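You operate a simulated robot arm through the tools that you are given. There is no shell and no other tool.

You run a simulated robot arm. Do the job below in one go: nothing can be reset, and whatever is moved stays where it is left.

## Task
Make room on the pump bench for the sample bottle. At the end: the teal clip box (marked "CLIPS") is in the bottle cupboard drawer; the sample bottle stands where the teal clip box stood; whatever was shut is shut again. Leave all else as you found it, and nothing knocked over.

It is judged by the outcome, as a careful person would: the job done as asked, and still so three seconds after it is handed in. It fails if anything else is knocked over, pushed out of place, dropped, spilled or broken.

## Robot
A 7-joint arm with a two-finger parallel gripper, fixed in place. Base frame: the origin is on the floor under the middle of its stand, x ahead of it, y to its left, z up; the work surface is at about z = 780. Readings come in mm, degrees, newtons and seconds.
With the tool pointing down near the work surface it reaches from about 440 to 920 mm from the base axis. Its first joint turns from -143.0 to 143.0 degrees. Payload 3 kg.
Tool frame: the origin (TCP) lies between the finger pads and is the grasp point; the fingertips stand 30 mm ahead of it; z points along the fingers, y is the line along which they close. The gripper opens to 94 mm. The fingers are 28 mm wide and 10 mm thick; the gripper's body (50 by 96 mm) begins 55 mm behind the TCP.
Orientation is told as [roll, pitch, yaw] about the base's x, y, z axes, in that order, counted from this pose: with the fingers straight down and closing along the base's y, the tool's x points along the base's -x, its y along +y and its z along -z.

## Interface
- The arm moves only by the tool move_arm. Its argument "steps" is a list of rows, each a list of 3 entries, a list of its own where there are three numbers: the shift along the tool's x, y, z in mm, then the turn, a rotation vector about the tool's x, y, z in degrees, then the gripper command, from -1 (fully open) to 1 (shut), values between in proportion. In form: [[[tx, ty, tz], [wx, wy, wz], gripper], ...]. A call has 1 to 20 rows; each row shifts and turns the commanded pose from where the row before left it, along the tool's axes as they then stand. A row lasts 0.2 s, in which the tool goes at most 50 mm and 8.6 degrees; a call with a longer step from one row to the next is refused whole, and so is a gripper value outside its range. A pose out of reach is approached as far as the arm can. The call stops where the force on the tool passes 40 N (or 10 N more than at its start, if that is more) or the arm is blocked; 0.2 s more then pass. Each finger travels about 72 mm/s and halts on what it meets, pressing with about 28 N; the grip force reading is that of the motor and also rises with nothing between the fingers. The clock runs only during rows and for 0.2 s after the last one: add rows that do not move to give the fingers time. The reply holds the time, the measured pose of the TCP, the force on the tool along the base axes, the opening and the grip force, in the units named above and with some noise, with the torque about the TCP (base axes, N m) and any sound that the robot's microphone picked up.
- Cameras (640 x 400 px; columns grow to the right, rows downward): "scene" is fixed at [48.8, -656.9, 1470.9]; the picture's right is [0.94, -0.35, 0.00], its down [-0.16, -0.43, -0.89] and it looks along [0.31, 0.83, -0.46] (base axes); focal length 333 px, centre (320, 200). "wrist" rides on the gripper at [76, 14, -102] in the tool frame; the picture's right is [-0.18, 0.98, 0.00], its down [-0.75, -0.14, -0.64] and it looks along [-0.63, -0.12, 0.77] (tool axes); focal length 243 px, centre (320, 200). There is no depth. A picture from a camera that has moved, and an enlarged one, comes with that camera's place and axes in the base frame and with its lens. The place of the scene camera against the robot may be out by one fixed shift of up to 18 mm in any direction.
- capture(camera): a new picture of that camera. It takes no simulated time.
- zoom(camera, box): a new picture of the part [left, top, right, bottom] of that camera's present view, enlarged. It takes no simulated time.
- job_done(): hands the job in; it is judged then, once.

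Nothing tells you positions but the pictures and the camera data. Unless the task says otherwise, let go and move clear before handing in.

The tools are called after ">>>" as a command line: name --argument value ..., lists and objects as JSON in quotes. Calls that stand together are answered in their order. move_arm: Moves the arm, as the interface text tells. Its arguments: {"type":"object","properties":{"steps":{"type":"array","items":{"type":"array"}}},"required":["steps"]} The other tools are called the same way: capture (camera) takes a picture; zoom (camera, box) takes an enlarged picture of a part of a camera's view; job_done () hands the job in.

At the start:

```text
time: 0.0
position: [303.3, 509.3, 1183.8]
tool_rot: [0.0, 0.0, 0.1]
wrist_force: [-0.5, 0.0, 0.7]
wrist_torque: [-0.05, 0.01, 0.01]
width: 94.3
grasp_force: 0.1
```

scene: 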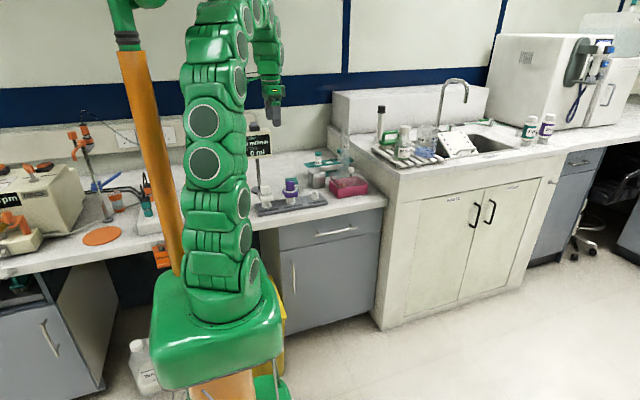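
wrist: 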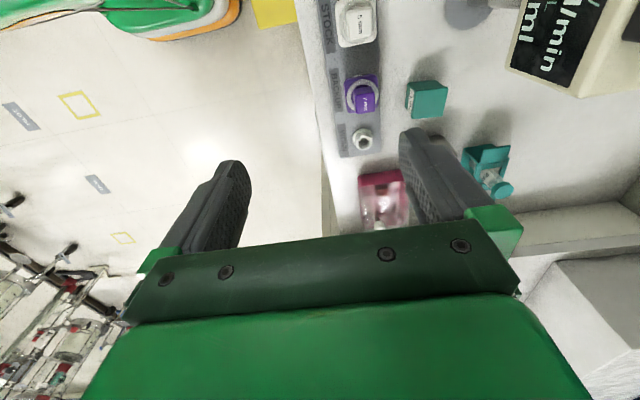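

I see a lab with a bench on the left (pump bench), a sink unit and cupboards; the teal box shows in the wrist view near a tray of bottles. First I take closer looks.

>>> zoom --camera "scene" --box '[230, 120, 400, 230]'

>>> zoom --camera "wrist" --box '[310, 0, 640, 220]'

>>> zoom --camera "scene" --box '[350, 80, 640, 270]'

>>> zoom --camera "scene" --box '[230, 190, 400, 340]'

>>> zoom --camera "scene" --box '[0, 120, 200, 300]'

```text
3.64 times, centred on (315, 175) of scene
camera zoom: at [48.8, -656.9, 1470.9], right [0.94, -0.35, 0.0], down [-0.16, -0.43, -0.89], along [0.31, 0.83, -0.46], focal length 1210 px, centre (338, 291)
```

zoom: 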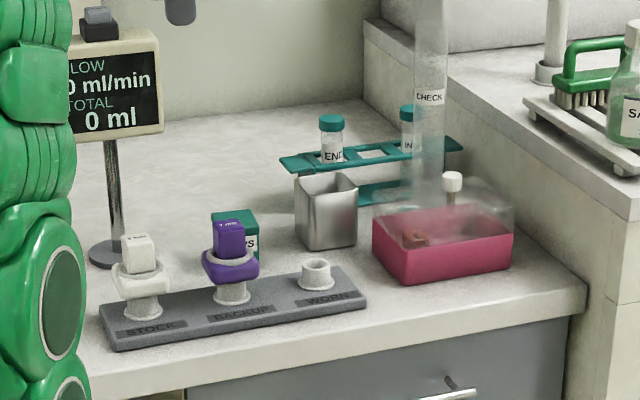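

```text
1.82 times, centred on (475, 110) of wrist
camera zoom: at [226.9, 524.0, 1286.2], right [0.18, 0.98, 0.0], down [0.75, -0.14, 0.64], along [0.63, -0.12, -0.77], focal length 441 px, centre (38, 364)
```

zoom: 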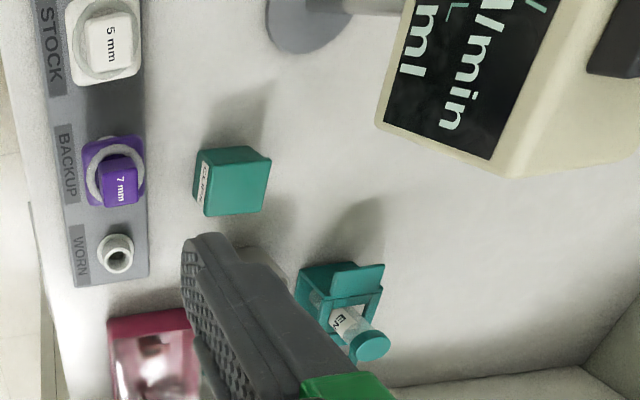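

```text
2.11 times, centred on (495, 175) of scene
camera zoom: at [48.8, -656.9, 1470.9], right [0.94, -0.35, 0.0], down [-0.16, -0.43, -0.89], along [0.31, 0.83, -0.46], focal length 700 px, centre (-48, 253)
```

zoom: 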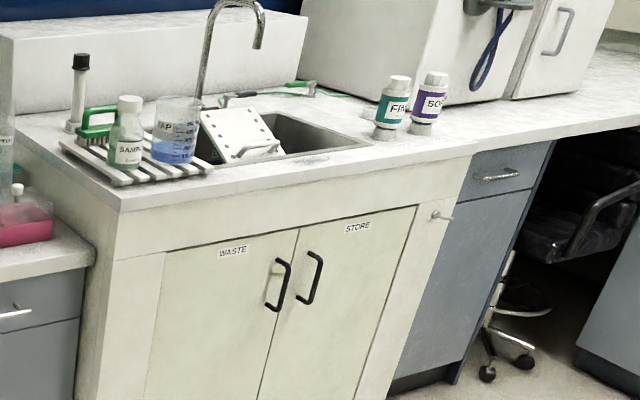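

```text
2.67 times, centred on (315, 265) of scene
camera zoom: at [48.8, -656.9, 1470.9], right [0.94, -0.35, 0.0], down [-0.16, -0.43, -0.89], along [0.31, 0.83, -0.46], focal length 887 px, centre (333, 27)
```

zoom: 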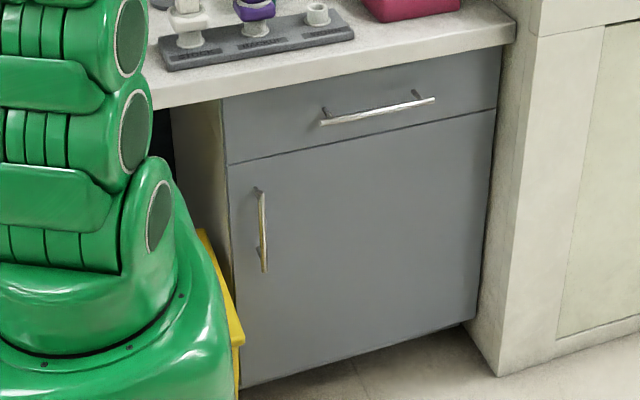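

```text
2.22 times, centred on (100, 210) of scene
camera zoom: at [48.8, -656.9, 1470.9], right [0.94, -0.35, 0.0], down [-0.16, -0.43, -0.89], along [0.31, 0.83, -0.46], focal length 739 px, centre (809, 178)
```

zoom: 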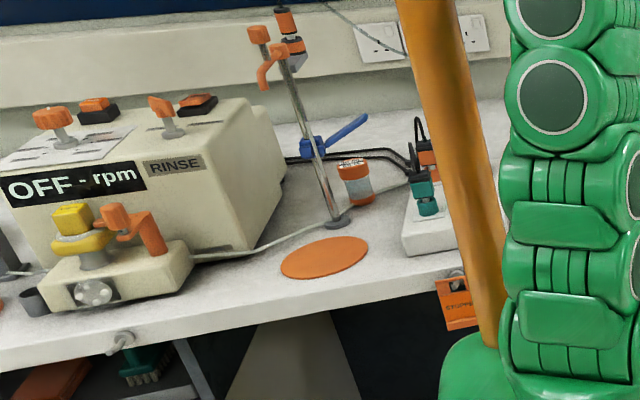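

The teal clip box is behind the purple item on the bench, and the sample bottle is on the rack by the sink. I need labels to identify the bottle cupboard drawer, so I look closer.

>>> zoom --camera "scene" --box '[530, 130, 640, 210]'

>>> zoom --camera "scene" --box '[270, 200, 390, 280]'

>>> zoom --camera "scene" --box '[0, 240, 180, 400]'

>>> zoom --camera "wrist" --box '[0, 0, 330, 280]'

>>> zoom --camera "scene" --box '[360, 90, 480, 175]'

>>> zoom --camera "scene" --box '[220, 250, 400, 400]'

```text
5.00 times, centred on (585, 170) of scene
camera zoom: at [48.8, -656.9, 1470.9], right [0.94, -0.35, 0.0], down [-0.16, -0.43, -0.89], along [0.31, 0.83, -0.46], focal length 1664 px, centre (-1005, 350)
```

zoom: 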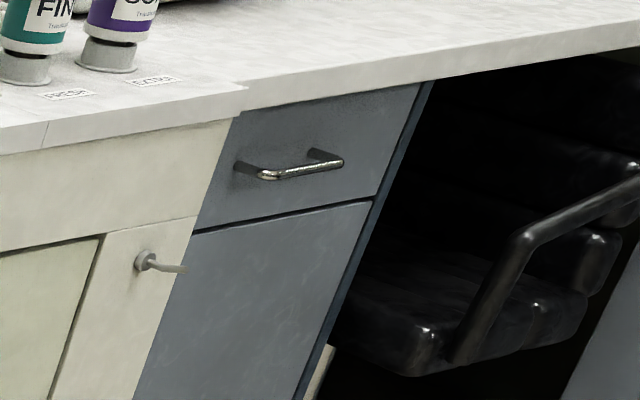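

```text
5.00 times, centred on (330, 240) of scene
camera zoom: at [48.8, -656.9, 1470.9], right [0.94, -0.35, 0.0], down [-0.16, -0.43, -0.89], along [0.31, 0.83, -0.46], focal length 1664 px, centre (270, 0)
```

zoom: 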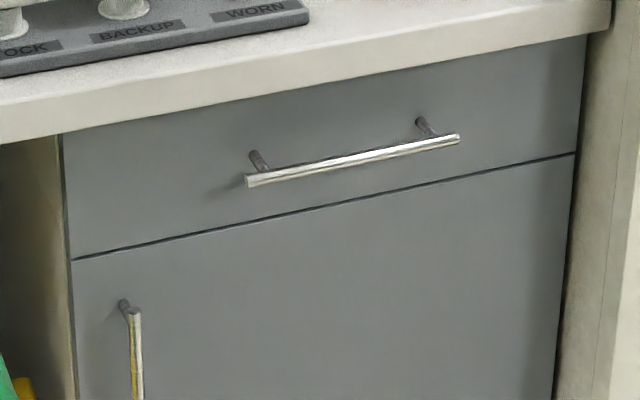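

```text
2.50 times, centred on (90, 320) of scene
camera zoom: at [48.8, -656.9, 1470.9], right [0.94, -0.35, 0.0], down [-0.16, -0.43, -0.89], along [0.31, 0.83, -0.46], focal length 832 px, centre (895, -100)
```

zoom: 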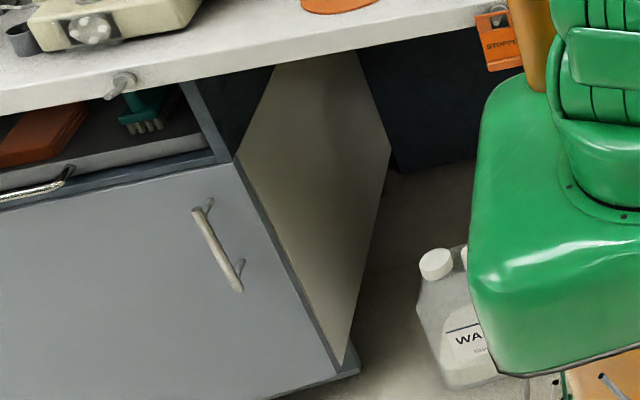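

```text
1.43 times, centred on (165, 140) of wrist
camera zoom: at [226.9, 524.0, 1286.2], right [0.18, 0.98, 0.0], down [0.75, -0.14, 0.64], along [0.63, -0.12, -0.77], focal length 347 px, centre (541, 286)
```

zoom: 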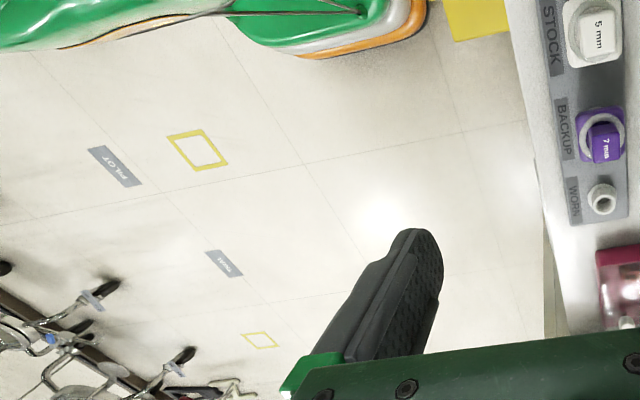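

```text
4.71 times, centred on (420, 132) of scene
camera zoom: at [48.8, -656.9, 1470.9], right [0.94, -0.35, 0.0], down [-0.16, -0.43, -0.89], along [0.31, 0.83, -0.46], focal length 1566 px, centre (-151, 518)
```

zoom: 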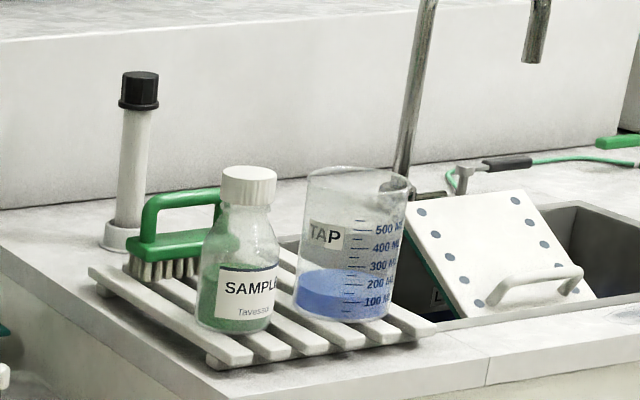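

```text
2.67 times, centred on (310, 325) of scene
camera zoom: at [48.8, -656.9, 1470.9], right [0.94, -0.35, 0.0], down [-0.16, -0.43, -0.89], along [0.31, 0.83, -0.46], focal length 887 px, centre (347, -133)
```

zoom: 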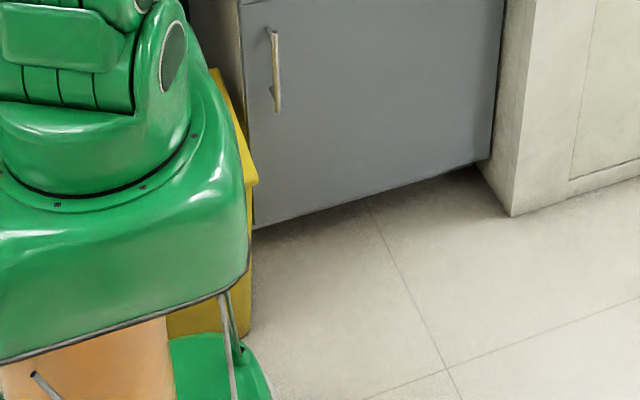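

The scene shows three grey units: left one with an open drawer, a centre one with a shut drawer under the bench, and one right of the sink. I'll swing the wrist camera to look at the centre cabinet front for labels.

>>> move_arm --steps '[[[-18.75, -38.75, 16.75], [0, 0, 0], -1], [[-18.75, -38.75, 16.75], [0, 0, 0], -1], [[-18.75, -38.75, 16.75], [0, 0, 0], -1], [[-18.75, -38.75, 16.75], [0, 0, 0], -1], [[-18.75, -38.75, 16.75], [0, 0, 0], -1], [[-18.75, -38.75, 16.75], [0, 0, 0], -1], [[-18.75, -38.75, 16.75], [0, 0, 0], -1], [[-18.75, -38.75, 16.75], [0, 0, 0], -1], [[0, 0, 0], [0, 0, -8.18], -1], [[0, 0, 0], [0, 0, -8.18], -1], [[0, 0, 0], [0, 0, -8.18], -1], [[0, 0, 0], [0, 0, -8.18], -1], [[0, 0, 0], [0, 0, -8.18], -1], [[0, 0, 0], [0, 0, -8.18], -1], [[0, 0, 0], [0, 0, -8.18], -1], [[0, 0, 0], [0, 0, -8.18], -1], [[0, 0, 0], [0, 0, -8.18], -1], [[0, 0, 0], [0, 0, -8.18], -1], [[0, 0, 0], [0, 0, -8.18], -1]]'

>>> capture --camera "wrist"

>>> capture --camera "scene"

```text
time: 4.0
position: [453.4, 197.8, 1049.0]
tool_rot: [0.0, -0.1, 90.1]
wrist_force: [0.4, 0.3, 0.6]
wrist_torque: [0.01, 0.0, 0.0]
width: 93.9
grasp_force: 0.0
```

```text
taken
camera wrist: at [439.2, 123.1, 1151.6], right [-0.98, 0.18, 0.0], down [0.14, 0.75, 0.64], along [0.12, 0.63, -0.77], focal length 243 px, centre (320, 200)
```

wrist: 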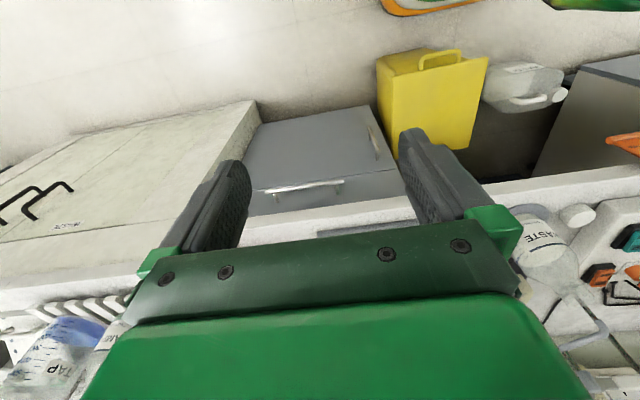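

```text
taken
```

scene: 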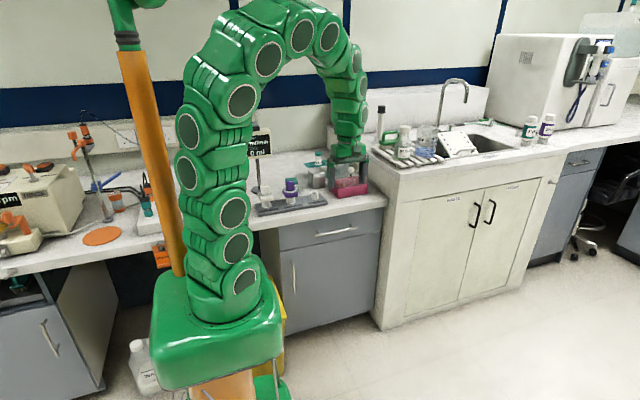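

The view is inverted (image down is forward/up): I see the centre cabinet with its drawer bar, a yellow bin, and jugs. I zoom for labels.

>>> zoom --camera "wrist" --box '[230, 90, 430, 240]'

>>> zoom --camera "wrist" --box '[440, 130, 640, 400]'

>>> zoom --camera "wrist" --box '[0, 150, 240, 400]'

```text
2.67 times, centred on (330, 165) of wrist
camera zoom: at [439.2, 123.1, 1151.6], right [-0.98, 0.18, 0.0], down [0.14, 0.75, 0.64], along [0.12, 0.63, -0.77], focal length 647 px, centre (293, 293)
```

zoom: 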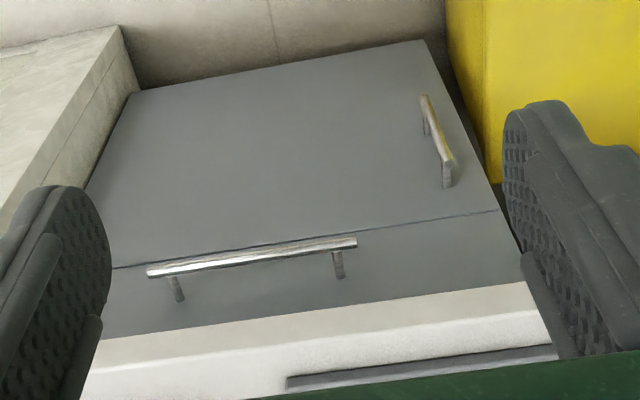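

```text
1.48 times, centred on (540, 265) of wrist
camera zoom: at [439.2, 123.1, 1151.6], right [-0.98, 0.18, 0.0], down [0.14, 0.75, 0.64], along [0.12, 0.63, -0.77], focal length 359 px, centre (-6, 104)
```

zoom: 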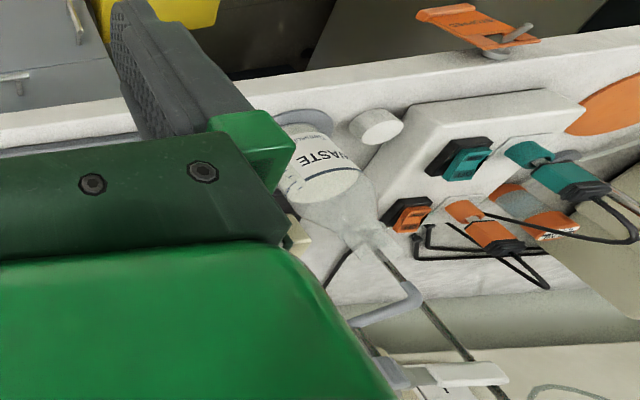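

```text
1.60 times, centred on (120, 275) of wrist
camera zoom: at [439.2, 123.1, 1151.6], right [-0.98, 0.18, 0.0], down [0.14, 0.75, 0.64], along [0.12, 0.63, -0.77], focal length 388 px, centre (640, 80)
```

zoom: 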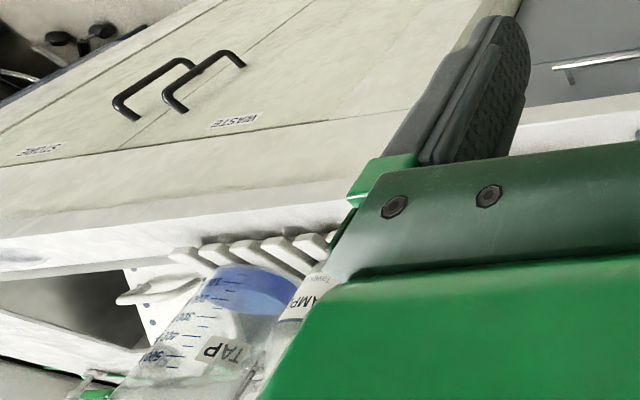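

No labels on the centre cabinet's front from this view. I'll turn the camera toward the left side to inspect the left cabinet and the orange pole before deciding.

>>> move_arm --steps '[[[0, 0, -25], [0, 0, -8.5], -1], [[0, 0, -25], [0, 0, -8.5], -1], [[0, 0, -25], [0, 0, -8.5], -1], [[0, 0, -25], [0, 0, -8.5], -1], [[0, 0, 0], [0, 0, -8.5], -1], [[0, 0, 0], [0, 0, -8.5], -1], [[0, 0, 0], [0, 0, -8.5], -1], [[0, 0, 0], [0, -7.5, 0], -1], [[0, 0, 0], [0, -7.5, 0], -1], [[0, 0, 0], [0, -7.5, 0], -1]]'

>>> capture --camera "wrist"

>>> capture --camera "scene"

```text
time: 6.2
position: [454.7, 197.7, 1150.2]
tool_rot: [0.0, -22.6, 149.4]
wrist_force: [-0.1, -0.5, 0.1]
wrist_torque: [-0.01, 0.0, -0.01]
width: 93.8
grasp_force: 0.0
```

```text
taken
camera wrist: at [540.8, 130.9, 1214.6], right [-0.65, -0.76, 0.07], down [-0.32, 0.35, 0.88], along [-0.7, 0.55, -0.47], focal length 243 px, centre (320, 200)
```

wrist: 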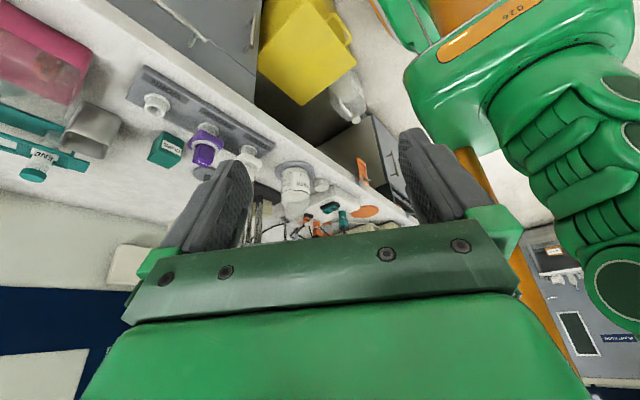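

```text
taken
```

scene: 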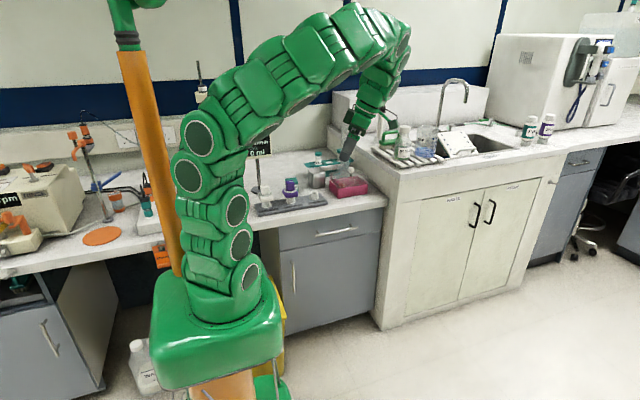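

I can see the bench items from the other side, plus the pole close to the robot's stand at about (-63, 140). I'll zoom in for more label details.

>>> zoom --camera "wrist" --box '[0, 0, 260, 200]'

>>> zoom --camera "wrist" --box '[240, 80, 480, 260]'

>>> zoom --camera "wrist" --box '[440, 0, 640, 380]'

>>> zoom --camera "scene" --box '[160, 80, 410, 230]'

```text
2.00 times, centred on (130, 100) of wrist
camera zoom: at [540.8, 130.9, 1214.6], right [-0.65, -0.76, 0.07], down [-0.32, 0.35, 0.88], along [-0.7, 0.55, -0.47], focal length 485 px, centre (700, 400)
```

zoom: 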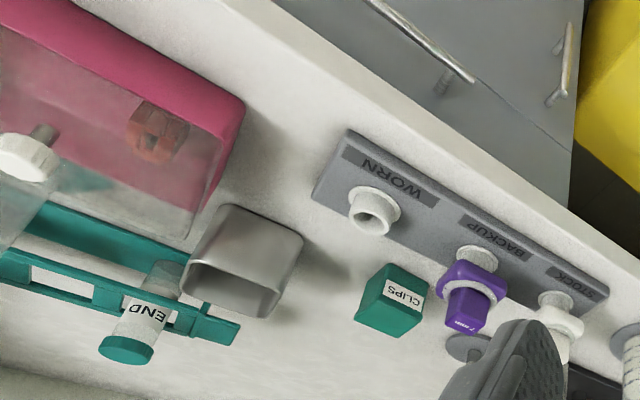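

```text
2.22 times, centred on (360, 170) of wrist
camera zoom: at [540.8, 130.9, 1214.6], right [-0.65, -0.76, 0.07], down [-0.32, 0.35, 0.88], along [-0.7, 0.55, -0.47], focal length 539 px, centre (231, 267)
```

zoom: 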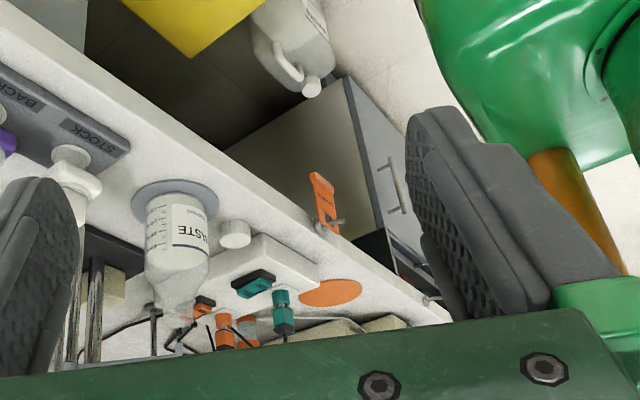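

```text
1.05 times, centred on (540, 190) of wrist (not enlarged: the box is as wide or as high as the picture)
camera zoom: at [540.8, 130.9, 1214.6], right [-0.65, -0.76, 0.07], down [-0.32, 0.35, 0.88], along [-0.7, 0.55, -0.47], focal length 255 px, centre (88, 210)
```

zoom: 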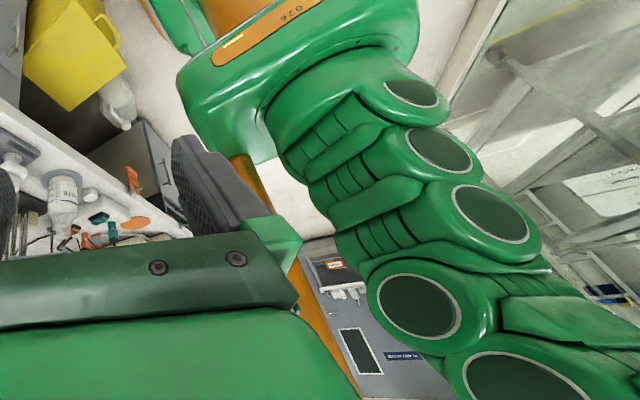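

```text
2.56 times, centred on (285, 155) of scene
camera zoom: at [48.8, -656.9, 1470.9], right [0.94, -0.35, 0.0], down [-0.16, -0.43, -0.89], along [0.31, 0.83, -0.46], focal length 852 px, centre (410, 315)
```

zoom: 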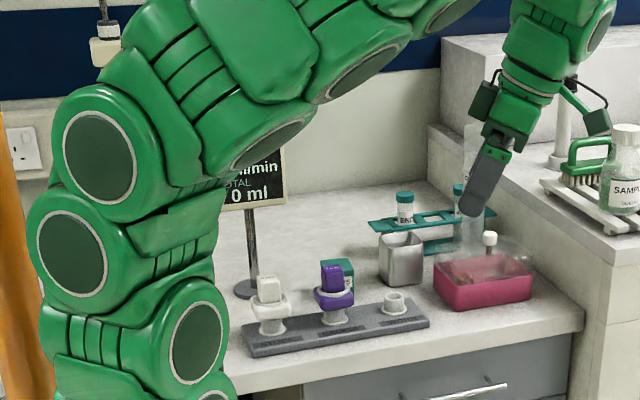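

The CLIPS label confirms the teal box. The centre drawer (shut, within reach, bar at about x 448–640, y 458, z 683) I take as the bottle cupboard drawer. Next I turn the hand back and bring it toward the drawer.

>>> move_arm --steps '[[[0, 0, 0], [0, 7.5, 0], -1], [[0, 0, 0], [0, 7.5, 0], -1], [[0, 0, 0], [0, 7.5, 0], -1], [[0, 0, 10], [0, 0, 8.5], -1], [[0, 0, 10], [0, 0, 8.5], -1], [[0, 0, 10], [0, 0, 8.5], -1], [[0, 0, 10], [0, 0, 8.5], -1], [[0, 0, 10], [0, 0, 8.5], -1], [[0, 0, 10], [0, 0, 8.5], -1], [[0, 0, 10], [0, 0, 8.5], -1], [[0, 0, 10], [0, 0, 8.5], -1], [[0, 0, 10], [0, 0, 8.5], -1], [[0, 0, 10], [0, 0, 8.5], -1], [[0, 0, 10], [0, 0, 8.5], -1], [[0, 0, 10], [0, 0, 8.5], -1], [[0, 0, 10], [0, 0, 8.5], -1], [[0, 0, 10], [0, 0, 8.5], -1], [[0, 0, 10], [0, 0, 8.5], -1], [[0, 0, 10], [0, 0, 8.5], -1], [[0, 0, 10], [0, 0, 8.5], -1]]'

```text
time: 10.4
position: [453.9, 198.4, 979.3]
tool_rot: [0.0, 0.1, 4.8]
wrist_force: [0.3, 0.3, 0.1]
wrist_torque: [0.0, 0.04, 0.0]
width: 94.1
grasp_force: 0.0
```

The hand is back to near yaw 0 at (454, 198, 979). Now I roll it so the fingers point at the bench (+y), closing vertically, in front of the bar.

>>> move_arm --steps '[[[0, 0, 0], [0, 0, 4.8], -1], [[-9, 0, 0], [-8.2, 0, 0], -1], [[-9, 0, 0], [-8.2, 0, 0], -1], [[-9, 0, 0], [-8.2, 0, 0], -1], [[-9, 0, 0], [-8.2, 0, 0], -1], [[-9, 0, 0], [-8.2, 0, 0], -1], [[-9, 0, 0], [-8.2, 0, 0], -1], [[-9, 0, 0], [-8.2, 0, 0], -1], [[-9, 0, 0], [-8.2, 0, 0], -1], [[-9, 0, 0], [-8.2, 0, 0], -1], [[-9, 0, 0], [-8.2, 0, 0], -1], [[0, 0, 0], [-8.0, 0, 0], -1], [[0, -37, 10], [0, 0, 0], -1], [[0, -37, 10], [0, 0, 0], -1], [[0, -37, 10], [0, 0, 0], -1], [[0, -37, 10], [0, 0, 0], -1], [[0, -37, 10], [0, 0, 0], -1], [[0, -37, 10], [0, 0, 0], -1], [[0, -37, 10], [0, 0, 0], -1], [[0, -37, 10], [0, 0, 0], -1]]'

>>> capture --camera "wrist"

>>> capture --camera "scene"

```text
time: 14.6
position: [541.9, 278.8, 680.6]
tool_rot: [90.0, 0.0, 0.1]
wrist_force: [-0.1, 0.0, -0.3]
wrist_torque: [-0.01, 0.0, 0.0]
width: 94.0
grasp_force: 0.1
```

```text
taken
camera wrist: at [466.2, 176.8, 694.8], right [0.18, 0.0, 0.98], down [0.76, -0.64, -0.14], along [0.63, 0.77, -0.12], focal length 243 px, centre (320, 200)
```

wrist: 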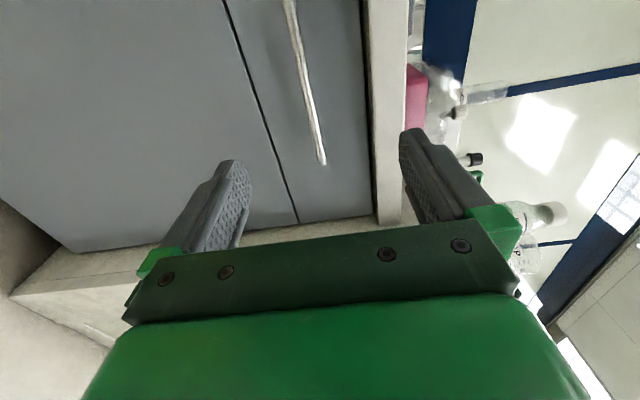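

```text
taken
```

scene: 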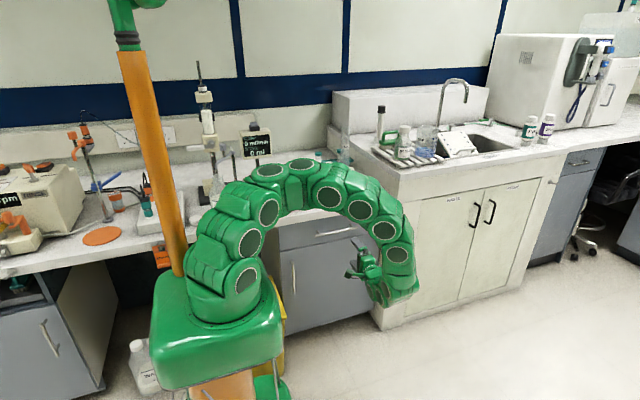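

The bar appears slightly lower than the gripper centre: I estimate about z 665, y 474. I move closer and check again.

>>> move_arm --steps '[[[0, -7, 30], [0, 0, 0], -1], [[0, -8, 35], [0, 0, 0], -1], [[0, 0, 35], [0, 0, 0], -1]]'

>>> capture --camera "wrist"

>>> zoom --camera "scene" --box '[260, 190, 440, 310]'

```text
time: 15.4
position: [542.6, 380.1, 669.0]
tool_rot: [90.0, 0.0, 0.1]
wrist_force: [0.8, -0.5, 0.5]
wrist_torque: [-0.02, 0.03, 0.01]
width: 93.8
grasp_force: 0.1
```

```text
taken
camera wrist: at [466.1, 278.6, 683.4], right [0.18, 0.0, 0.98], down [0.76, -0.64, -0.14], along [0.63, 0.77, -0.12], focal length 243 px, centre (320, 200)
```

wrist: 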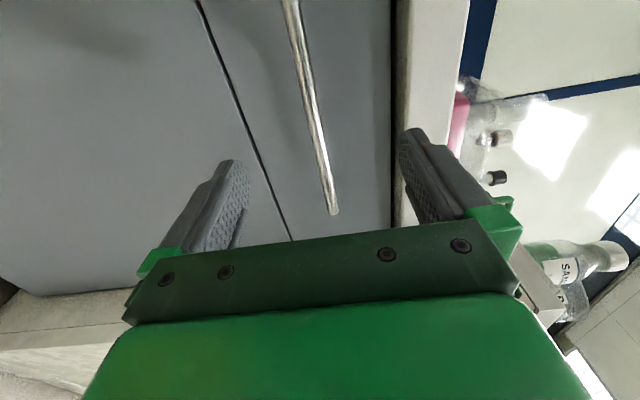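

```text
3.33 times, centred on (350, 250) of scene
camera zoom: at [48.8, -656.9, 1470.9], right [0.94, -0.35, 0.0], down [-0.16, -0.43, -0.89], along [0.31, 0.83, -0.46], focal length 1109 px, centre (220, 33)
```

zoom: 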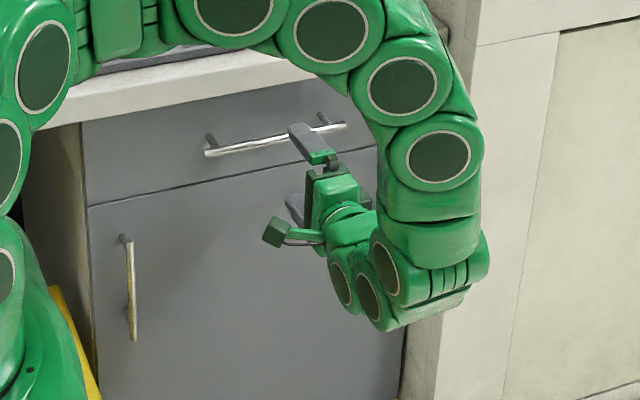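

The bar is vertically centred between the fingers. I advance 45 mm more and re-check depth.

>>> move_arm --steps '[[[0, -1, 25], [0, 0, 0], -1], [[0, -1, 20], [0, 0, 0], -1]]'

>>> capture --camera "wrist"

>>> zoom --camera "scene" --box '[290, 200, 410, 280]'

```text
time: 16.0
position: [540.6, 424.5, 666.1]
tool_rot: [90.1, 0.1, 0.2]
wrist_force: [0.3, -0.4, 0.2]
wrist_torque: [0.0, -0.01, 0.01]
width: 94.1
grasp_force: 0.1
```

```text
taken
camera wrist: at [463.9, 322.6, 681.3], right [0.18, 0.0, 0.98], down [0.76, -0.64, -0.14], along [0.63, 0.77, -0.12], focal length 243 px, centre (320, 200)
```

wrist: 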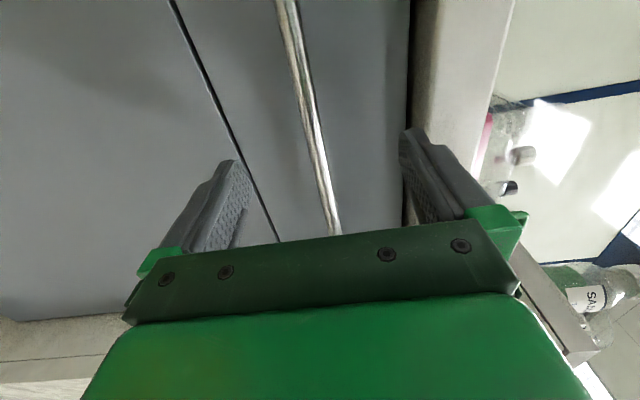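

```text
5.00 times, centred on (350, 240) of scene
camera zoom: at [48.8, -656.9, 1470.9], right [0.94, -0.35, 0.0], down [-0.16, -0.43, -0.89], along [0.31, 0.83, -0.46], focal length 1664 px, centre (170, 0)
```

zoom: 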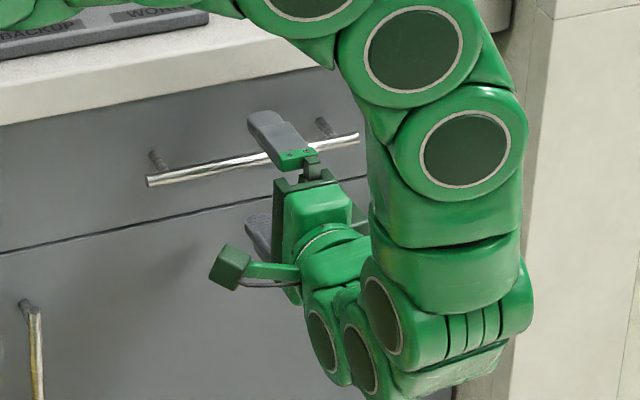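

The bar is centred vertically at about z 667. I move in to y ≈ 453 and close on it.

>>> move_arm --steps '[[[0, 0, 10], [0, 0, 0], -1], [[0, 0, 10], [0, 0, 0], -1], [[0, 0, 8], [0, 0, 0], -1]]'

>>> capture --camera "wrist"

>>> zoom --camera "scene" --box '[290, 200, 410, 280]'

```text
time: 16.8
position: [542.1, 450.6, 665.1]
tool_rot: [90.0, 0.0, 0.1]
wrist_force: [0.3, 0.2, -0.2]
wrist_torque: [0.02, 0.06, -0.01]
width: 93.7
grasp_force: 0.0
```

```text
taken
camera wrist: at [465.3, 349.1, 680.1], right [0.18, 0.0, 0.98], down [0.76, -0.64, -0.14], along [0.63, 0.77, -0.12], focal length 243 px, centre (320, 200)
```

wrist: 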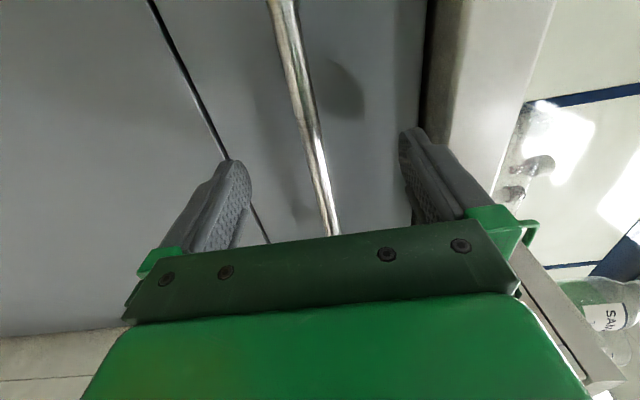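

```text
5.00 times, centred on (350, 240) of scene
camera zoom: at [48.8, -656.9, 1470.9], right [0.94, -0.35, 0.0], down [-0.16, -0.43, -0.89], along [0.31, 0.83, -0.46], focal length 1664 px, centre (170, 0)
```

zoom: 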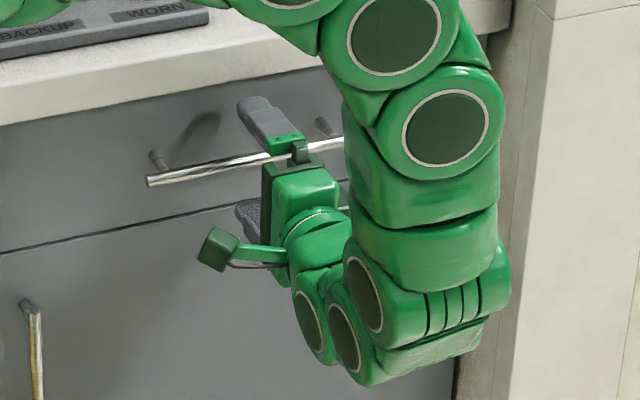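

The bar passes between the fingers. I close on it.

>>> move_arm --steps '[[[0, 0, 0], [0, 0, 0], 0], [[0, 0, 0], [0, 0, 0], 1], [[0, 0, 0], [0, 0, 0], 1], [[0, 0, 0], [0, 0, 0], 1], [[0, 0, 0], [0, 0, 0], 1], [[0, 0, 0], [0, 0, 0], 1]]'

>>> capture --camera "wrist"

```text
time: 18.2
position: [540.1, 450.4, 665.2]
tool_rot: [89.9, 0.0, 0.2]
wrist_force: [2.1, -0.8, -24.3]
wrist_torque: [-0.57, -1.28, -0.21]
width: 11.4
grasp_force: 45.1
```

```text
taken
camera wrist: at [465.2, 348.7, 679.4], right [0.18, 0.0, 0.98], down [0.76, -0.64, -0.14], along [0.63, 0.77, -0.12], focal length 243 px, centre (320, 200)
```

wrist: 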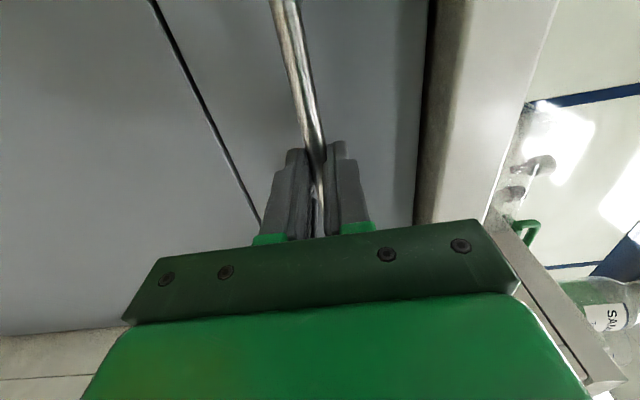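

Grip is on the bar (11.4 mm). A small vertical offset force of -24 N exists, so I ease down 2 mm and then begin a gentle pull.

>>> move_arm --steps '[[[0, -2, 0], [0, 0, 0], 1], [[0, 0, 0], [0, 0, 0], 1]]'

>>> move_arm --steps '[[[0, 0, -4], [0, 0, 0], 1], [[0, 0, -6], [0, 0, 0], 1], [[0, 0, -10], [0, 0, 0], 1], [[0, 0, -10], [0, 0, 0], 1]]'

>>> capture --camera "wrist"

```text
time: 18.8
position: [540.0, 450.0, 664.7]
tool_rot: [90.2, 0.0, 0.3]
wrist_force: [-20.6, -32.2, 9.4]
wrist_torque: [0.25, -1.27, 0.34]
width: 11.5
grasp_force: 45.6
```

```text
time: 19.8
position: [543.5, 423.3, 664.6]
tool_rot: [90.1, 0.0, 0.3]
wrist_force: [-22.1, 0.3, 18.6]
wrist_torque: [0.44, 1.11, 1.22]
width: 11.0
grasp_force: 44.9
```

```text
taken
camera wrist: at [466.0, 320.3, 678.8], right [0.18, 0.0, 0.98], down [0.76, -0.64, -0.14], along [0.63, 0.77, -0.12], focal length 243 px, centre (320, 200)
```

wrist: 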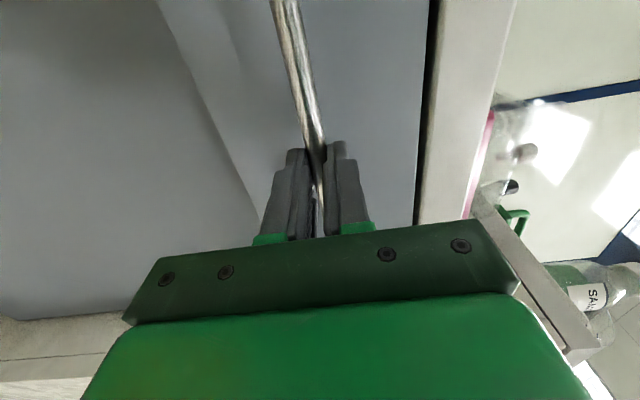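

The drawer is following the pull (about 27 mm open). I continue pulling steadily.

>>> move_arm --steps '[[[0, 0, -12], [0, 0, 0], 1], [[0, 0, -12], [0, 0, 0], 1], [[0, 0, -12], [0, 0, 0], 1], [[0, 0, -12], [0, 0, 0], 1], [[0, 0, -12], [0, 0, 0], 1], [[0, 0, -12], [0, 0, 0], 1], [[0, 0, -12], [0, 0, 0], 1], [[0, 0, -12], [0, 0, 0], 1]]'

>>> capture --camera "wrist"

>>> capture --camera "scene"

```text
time: 20.5
position: [541.8, 395.3, 664.8]
tool_rot: [90.1, 0.0, 0.3]
wrist_force: [-4.2, 0.5, 2.6]
wrist_torque: [0.12, -1.09, -0.64]
width: 11.2
grasp_force: 45.0
stopped in row 3: the force on the tool passed its limit at 41 N (the readings are from after the stop); the commanded pose is now the measured one
```

```text
taken
camera wrist: at [466.1, 293.5, 678.9], right [0.18, 0.0, 0.98], down [0.76, -0.64, -0.14], along [0.63, 0.77, -0.12], focal length 243 px, centre (320, 200)
```

wrist: 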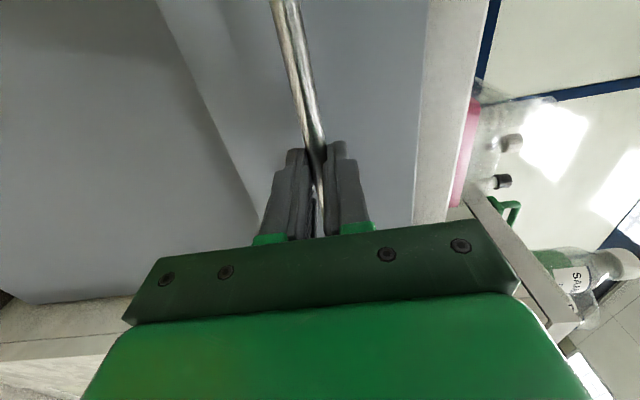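

```text
taken
```

scene: 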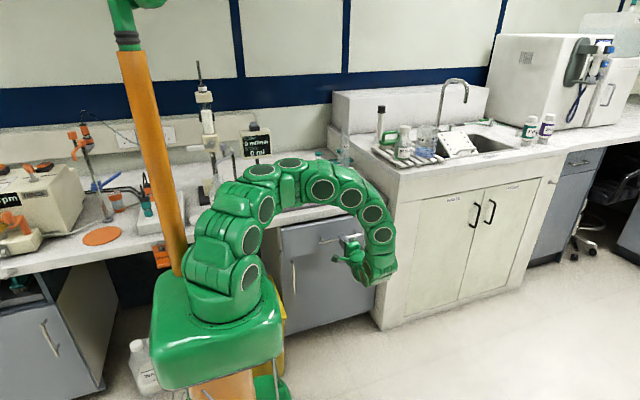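

It opened to about 55 mm and paused on the force limit; the commanded pose has been re-zeroed. I continue at a gentler pace.

>>> move_arm --steps '[[[0, 0, -5], [0, 0, 0], 1], [[0, 0, -8], [0, 0, 0], 1], [[0, 0, -8], [0, 0, 0], 1], [[0, 0, -8], [0, 0, 0], 1], [[0, 0, -8], [0, 0, 0], 1], [[0, 0, -8], [0, 0, 0], 1], [[0, 0, -8], [0, 0, 0], 1], [[0, 0, -8], [0, 0, 0], 1], [[0, 0, -8], [0, 0, 0], 1], [[0, 0, -8], [0, 0, 0], 1]]'

```text
time: 22.7
position: [542.3, 317.3, 664.7]
tool_rot: [90.1, 0.0, 0.3]
wrist_force: [-14.3, 2.2, 22.8]
wrist_torque: [0.54, -1.24, -0.61]
width: 11.3
grasp_force: 44.8
```

Open by about 133 mm now. I relieve the sideways load slightly and keep pulling.

>>> move_arm --steps '[[[1, 1, -4], [0, 0, 0], 1], [[0, 0.5, -8], [0, 0, 0], 1], [[0, 0, -8], [0, 0, 0], 1], [[0, 0, -8], [0, 0, 0], 1], [[0, 0, -8], [0, 0, 0], 1], [[0, 0, -8], [0, 0, 0], 1], [[0, 0, -8], [0, 0, 0], 1], [[0, 0, -8], [0, 0, 0], 1], [[0, 0, -8], [0, 0, 0], 1], [[0, 0, -8], [0, 0, 0], 1], [[0, 0, -8], [0, 0, 0], 1], [[0, 0, -8], [0, 0, 0], 1]]'

>>> capture --camera "scene"

>>> capture --camera "wrist"

```text
time: 24.6
position: [542.2, 255.8, 665.4]
tool_rot: [89.8, 0.0, 0.1]
wrist_force: [1.7, -0.5, -7.3]
wrist_torque: [-0.13, -1.33, -0.75]
width: 11.4
grasp_force: 44.5
stopped in row 9: the force on the tool passed its limit at 41 N (the readings are from after the stop); the commanded pose is now the measured one
```

```text
taken
```

scene: 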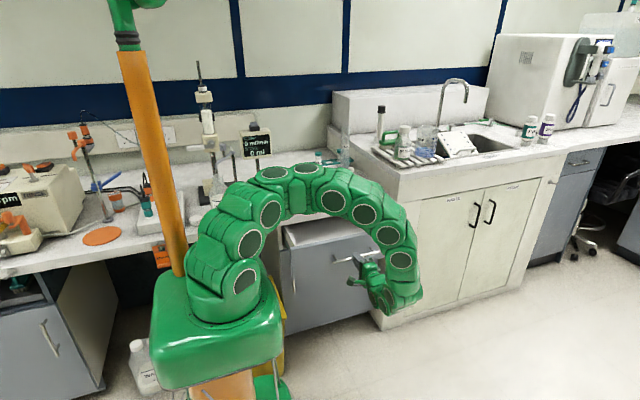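

```text
taken
camera wrist: at [465.8, 155.7, 679.6], right [0.18, 0.0, 0.98], down [0.76, -0.64, -0.14], along [0.63, 0.77, -0.12], focal length 243 px, centre (320, 200)
```

wrist: 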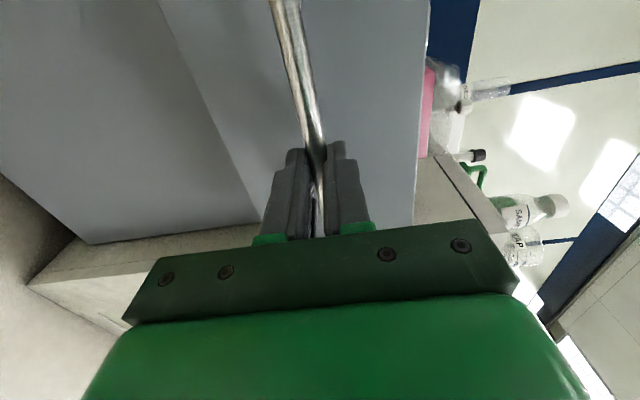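

The drawer is now open by about 194 mm, enough to take the box. I release the bar, back off and look inside.

>>> move_arm --steps '[[[0, 0, 0], [0, 0, 0], 0], [[0, 0, 0], [0, 0, 0], -1], [[0, 0, 0], [0, 0, 0], -1], [[0, 0, 0], [0, 0, 0], -1], [[0, 0, 0], [0, 0, 0], -1], [[0, 0, -20], [0, 0, 0], -1], [[0, 0, -30], [0, 0, 0], -1], [[0, 0, -30], [0, 0, 0], -1]]'

>>> zoom --camera "scene" --box '[250, 180, 430, 300]'

>>> capture --camera "wrist"

```text
time: 26.4
position: [542.0, 177.5, 663.6]
tool_rot: [89.7, 0.0, 0.2]
wrist_force: [-0.1, 0.3, 0.5]
wrist_torque: [0.04, 0.01, -0.01]
width: 93.9
grasp_force: 0.1
```

```text
3.33 times, centred on (340, 240) of scene
camera zoom: at [48.8, -656.9, 1470.9], right [0.94, -0.35, 0.0], down [-0.16, -0.43, -0.89], along [0.31, 0.83, -0.46], focal length 1109 px, centre (253, 67)
```

zoom: 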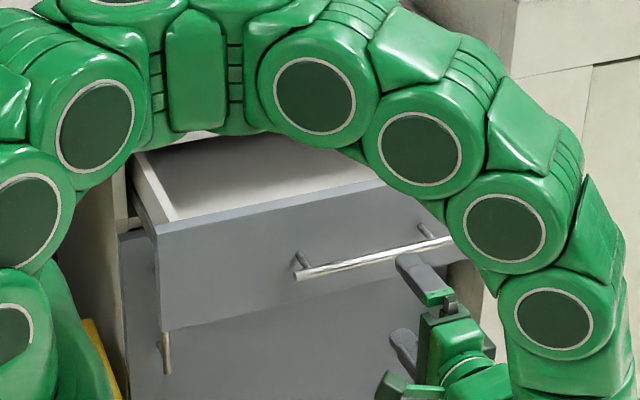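

```text
taken
camera wrist: at [466.0, 76.6, 679.0], right [0.18, 0.01, 0.98], down [0.76, -0.64, -0.14], along [0.63, 0.77, -0.12], focal length 243 px, centre (320, 200)
```

wrist: 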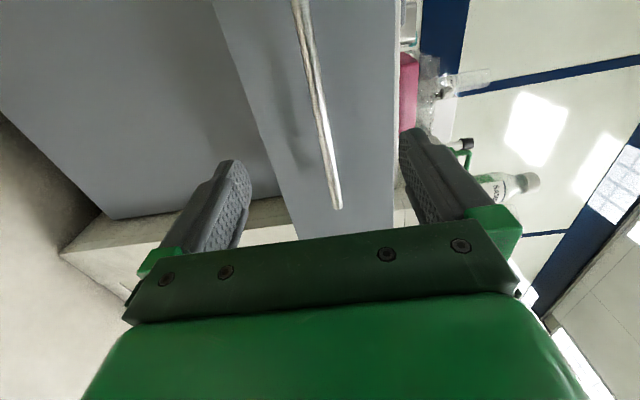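

The drawer is open and looks empty. I raise the arm and turn the fingers back down to go inspect the clip box from above.

>>> move_arm --steps '[[[0, 45, 0], [0, 0, 0], -1], [[0, 48, 0], [0, 0, 0], -1], [[0, 48, 0], [0, 0, 0], -1], [[0, 48, 0], [0, 0, 0], -1], [[0, 48, 0], [0, 0, 0], -1], [[0, 48, 0], [0, 0, 0], -1], [[0, 48, 0], [0, 0, 0], -1], [[0, 48, 0], [0, 0, 0], -1], [[12, 0, 0], [8.17, 0, 0], -1], [[12, 0, 0], [8.17, 0, 0], -1], [[12, 0, 0], [8.17, 0, 0], -1], [[12, 0, 0], [8.17, 0, 0], -1], [[12, 0, 0], [8.17, 0, 0], -1], [[12, 0, 0], [8.17, 0, 0], -1], [[12, 0, 0], [8.17, 0, 0], -1], [[12, 0, 0], [8.17, 0, 0], -1], [[12, 0, 0], [8.17, 0, 0], -1], [[12, 0, 0], [8.17, 0, 0], -1], [[12, 0, 0], [8.17, 0, 0], -1]]'

```text
time: 30.4
position: [412.1, 177.4, 1046.8]
tool_rot: [-0.2, 0.0, 0.2]
wrist_force: [0.5, -0.9, 0.5]
wrist_torque: [-0.04, -0.03, -0.03]
width: 93.9
grasp_force: 0.1
```

Now I move over the bench front at a safe height and turn the camera toward the clip box.

>>> move_arm --steps '[[[8, 44, -12.2], [0, 0, 0], -1], [[8, 44, -12.2], [0, 0, 0], -1], [[8, 44, -12.2], [0, 0, 0], -1], [[8, 44, -12.2], [0, 0, 0], -1], [[8, 44, -12.2], [0, 0, 0], -1], [[8, 44, -12.2], [0, 0, 0], -1], [[0, 0, 0], [0, 0, -8.2], -1], [[0, 0, 0], [0, 0, -8.2], -1], [[0, 0, 0], [0, 0, -8.2], -1], [[0, 0, 0], [0, 0, -8.2], -1], [[0, 0, 0], [0, 0, -8.2], -1], [[0, 0, 0], [0, 0, -8.2], -1], [[0, 0, 0], [0, 0, -8.2], -1], [[0, 0, 0], [0, 0, -8.2], -1], [[0, 0, 0], [0, 0, -8.2], -1], [[0, 0, 0], [0, 0, -8.2], -1], [[0, 0, 0], [0, 0, -8.0], -1]]'

>>> capture --camera "wrist"

>>> zoom --camera "wrist" --box '[200, 60, 440, 210]'

>>> capture --camera "scene"

```text
time: 34.0
position: [361.9, 440.7, 1120.4]
tool_rot: [0.0, 0.0, 90.3]
wrist_force: [0.2, 0.5, -0.2]
wrist_torque: [0.0, 0.0, 0.02]
width: 93.9
grasp_force: 0.1
```

```text
taken
camera wrist: at [347.6, 366.8, 1222.1], right [-0.98, 0.18, 0.0], down [0.14, 0.76, 0.64], along [0.11, 0.63, -0.77], focal length 243 px, centre (320, 200)
```

wrist: 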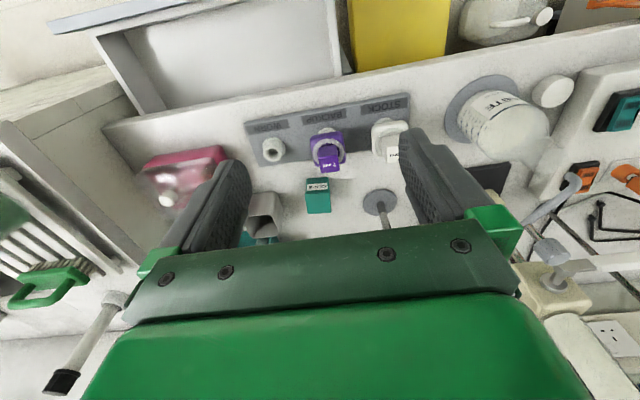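

```text
2.67 times, centred on (320, 135) of wrist
camera zoom: at [347.6, 366.8, 1222.1], right [-0.98, 0.18, 0.0], down [0.14, 0.76, 0.64], along [0.11, 0.63, -0.77], focal length 647 px, centre (320, 373)
```

zoom: 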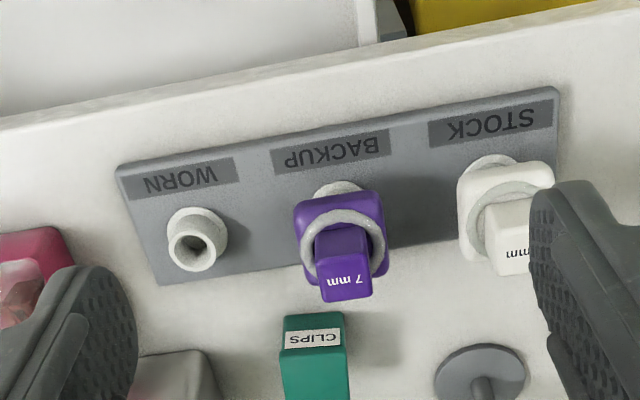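

```text
taken
```

scene: 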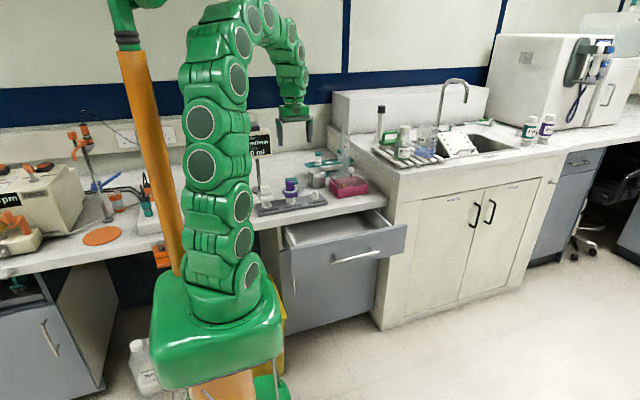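

I now locate the clip box: front face at y≈669, x≈383–433, about 50 mm tall, centre ≈ (410, 698). Its neighbours are the purple valve (~z 885), the display (x<336) and the cup, so I approach with yaw 180 where the camera has most clearance.

>>> move_arm --steps '[[[0, 0, 0], [0, 0, -8.15], -1], [[0, 0, 0], [0, 0, -8.15], -1], [[0, 0, 0], [0, 0, -8.15], -1], [[0, 0, 0], [0, 0, -8.15], -1], [[0, 0, 0], [0, 0, -8.15], -1], [[0, 0, 0], [0, 0, -8.15], -1], [[0, 0, 0], [0, 0, -8.15], -1], [[0, 0, 0], [0, 0, -8.15], -1], [[0, 0, 0], [0, 0, -8.15], -1], [[0, 0, 0], [0, 0, -8.15], -1], [[0, 0, 0], [0, 0, -8.15], -1], [[8, -42.8, 20], [0, 0, 0], -1], [[8, -42.8, 20], [0, 0, 0], -1], [[8, -42.8, 20], [0, 0, 0], -1], [[8, -42.8, 20], [0, 0, 0], -1], [[8, -42.8, 20], [0, 0, 0], -1], [[8, -42.8, 20], [0, 0, 0], -1]]'

>>> capture --camera "wrist"

>>> capture --camera "scene"

```text
time: 37.6
position: [413.5, 698.2, 996.1]
tool_rot: [0.1, -0.1, 180.0]
wrist_force: [-0.2, -0.4, 0.2]
wrist_torque: [-0.03, -0.02, 0.01]
width: 94.0
grasp_force: 0.0
```

```text
taken
camera wrist: at [488.6, 686.8, 1099.6], right [-0.19, -0.98, 0.0], down [-0.75, 0.14, 0.64], along [-0.63, 0.12, -0.77], focal length 243 px, centre (320, 200)
```

wrist: 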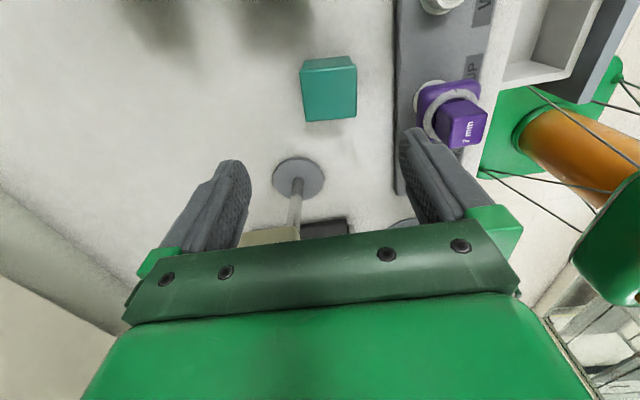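

```text
taken
```

scene: 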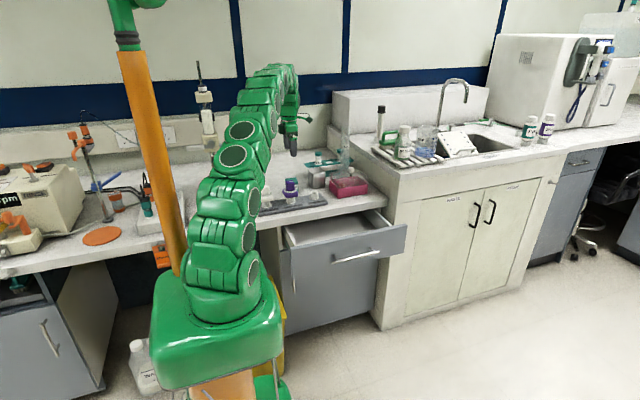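

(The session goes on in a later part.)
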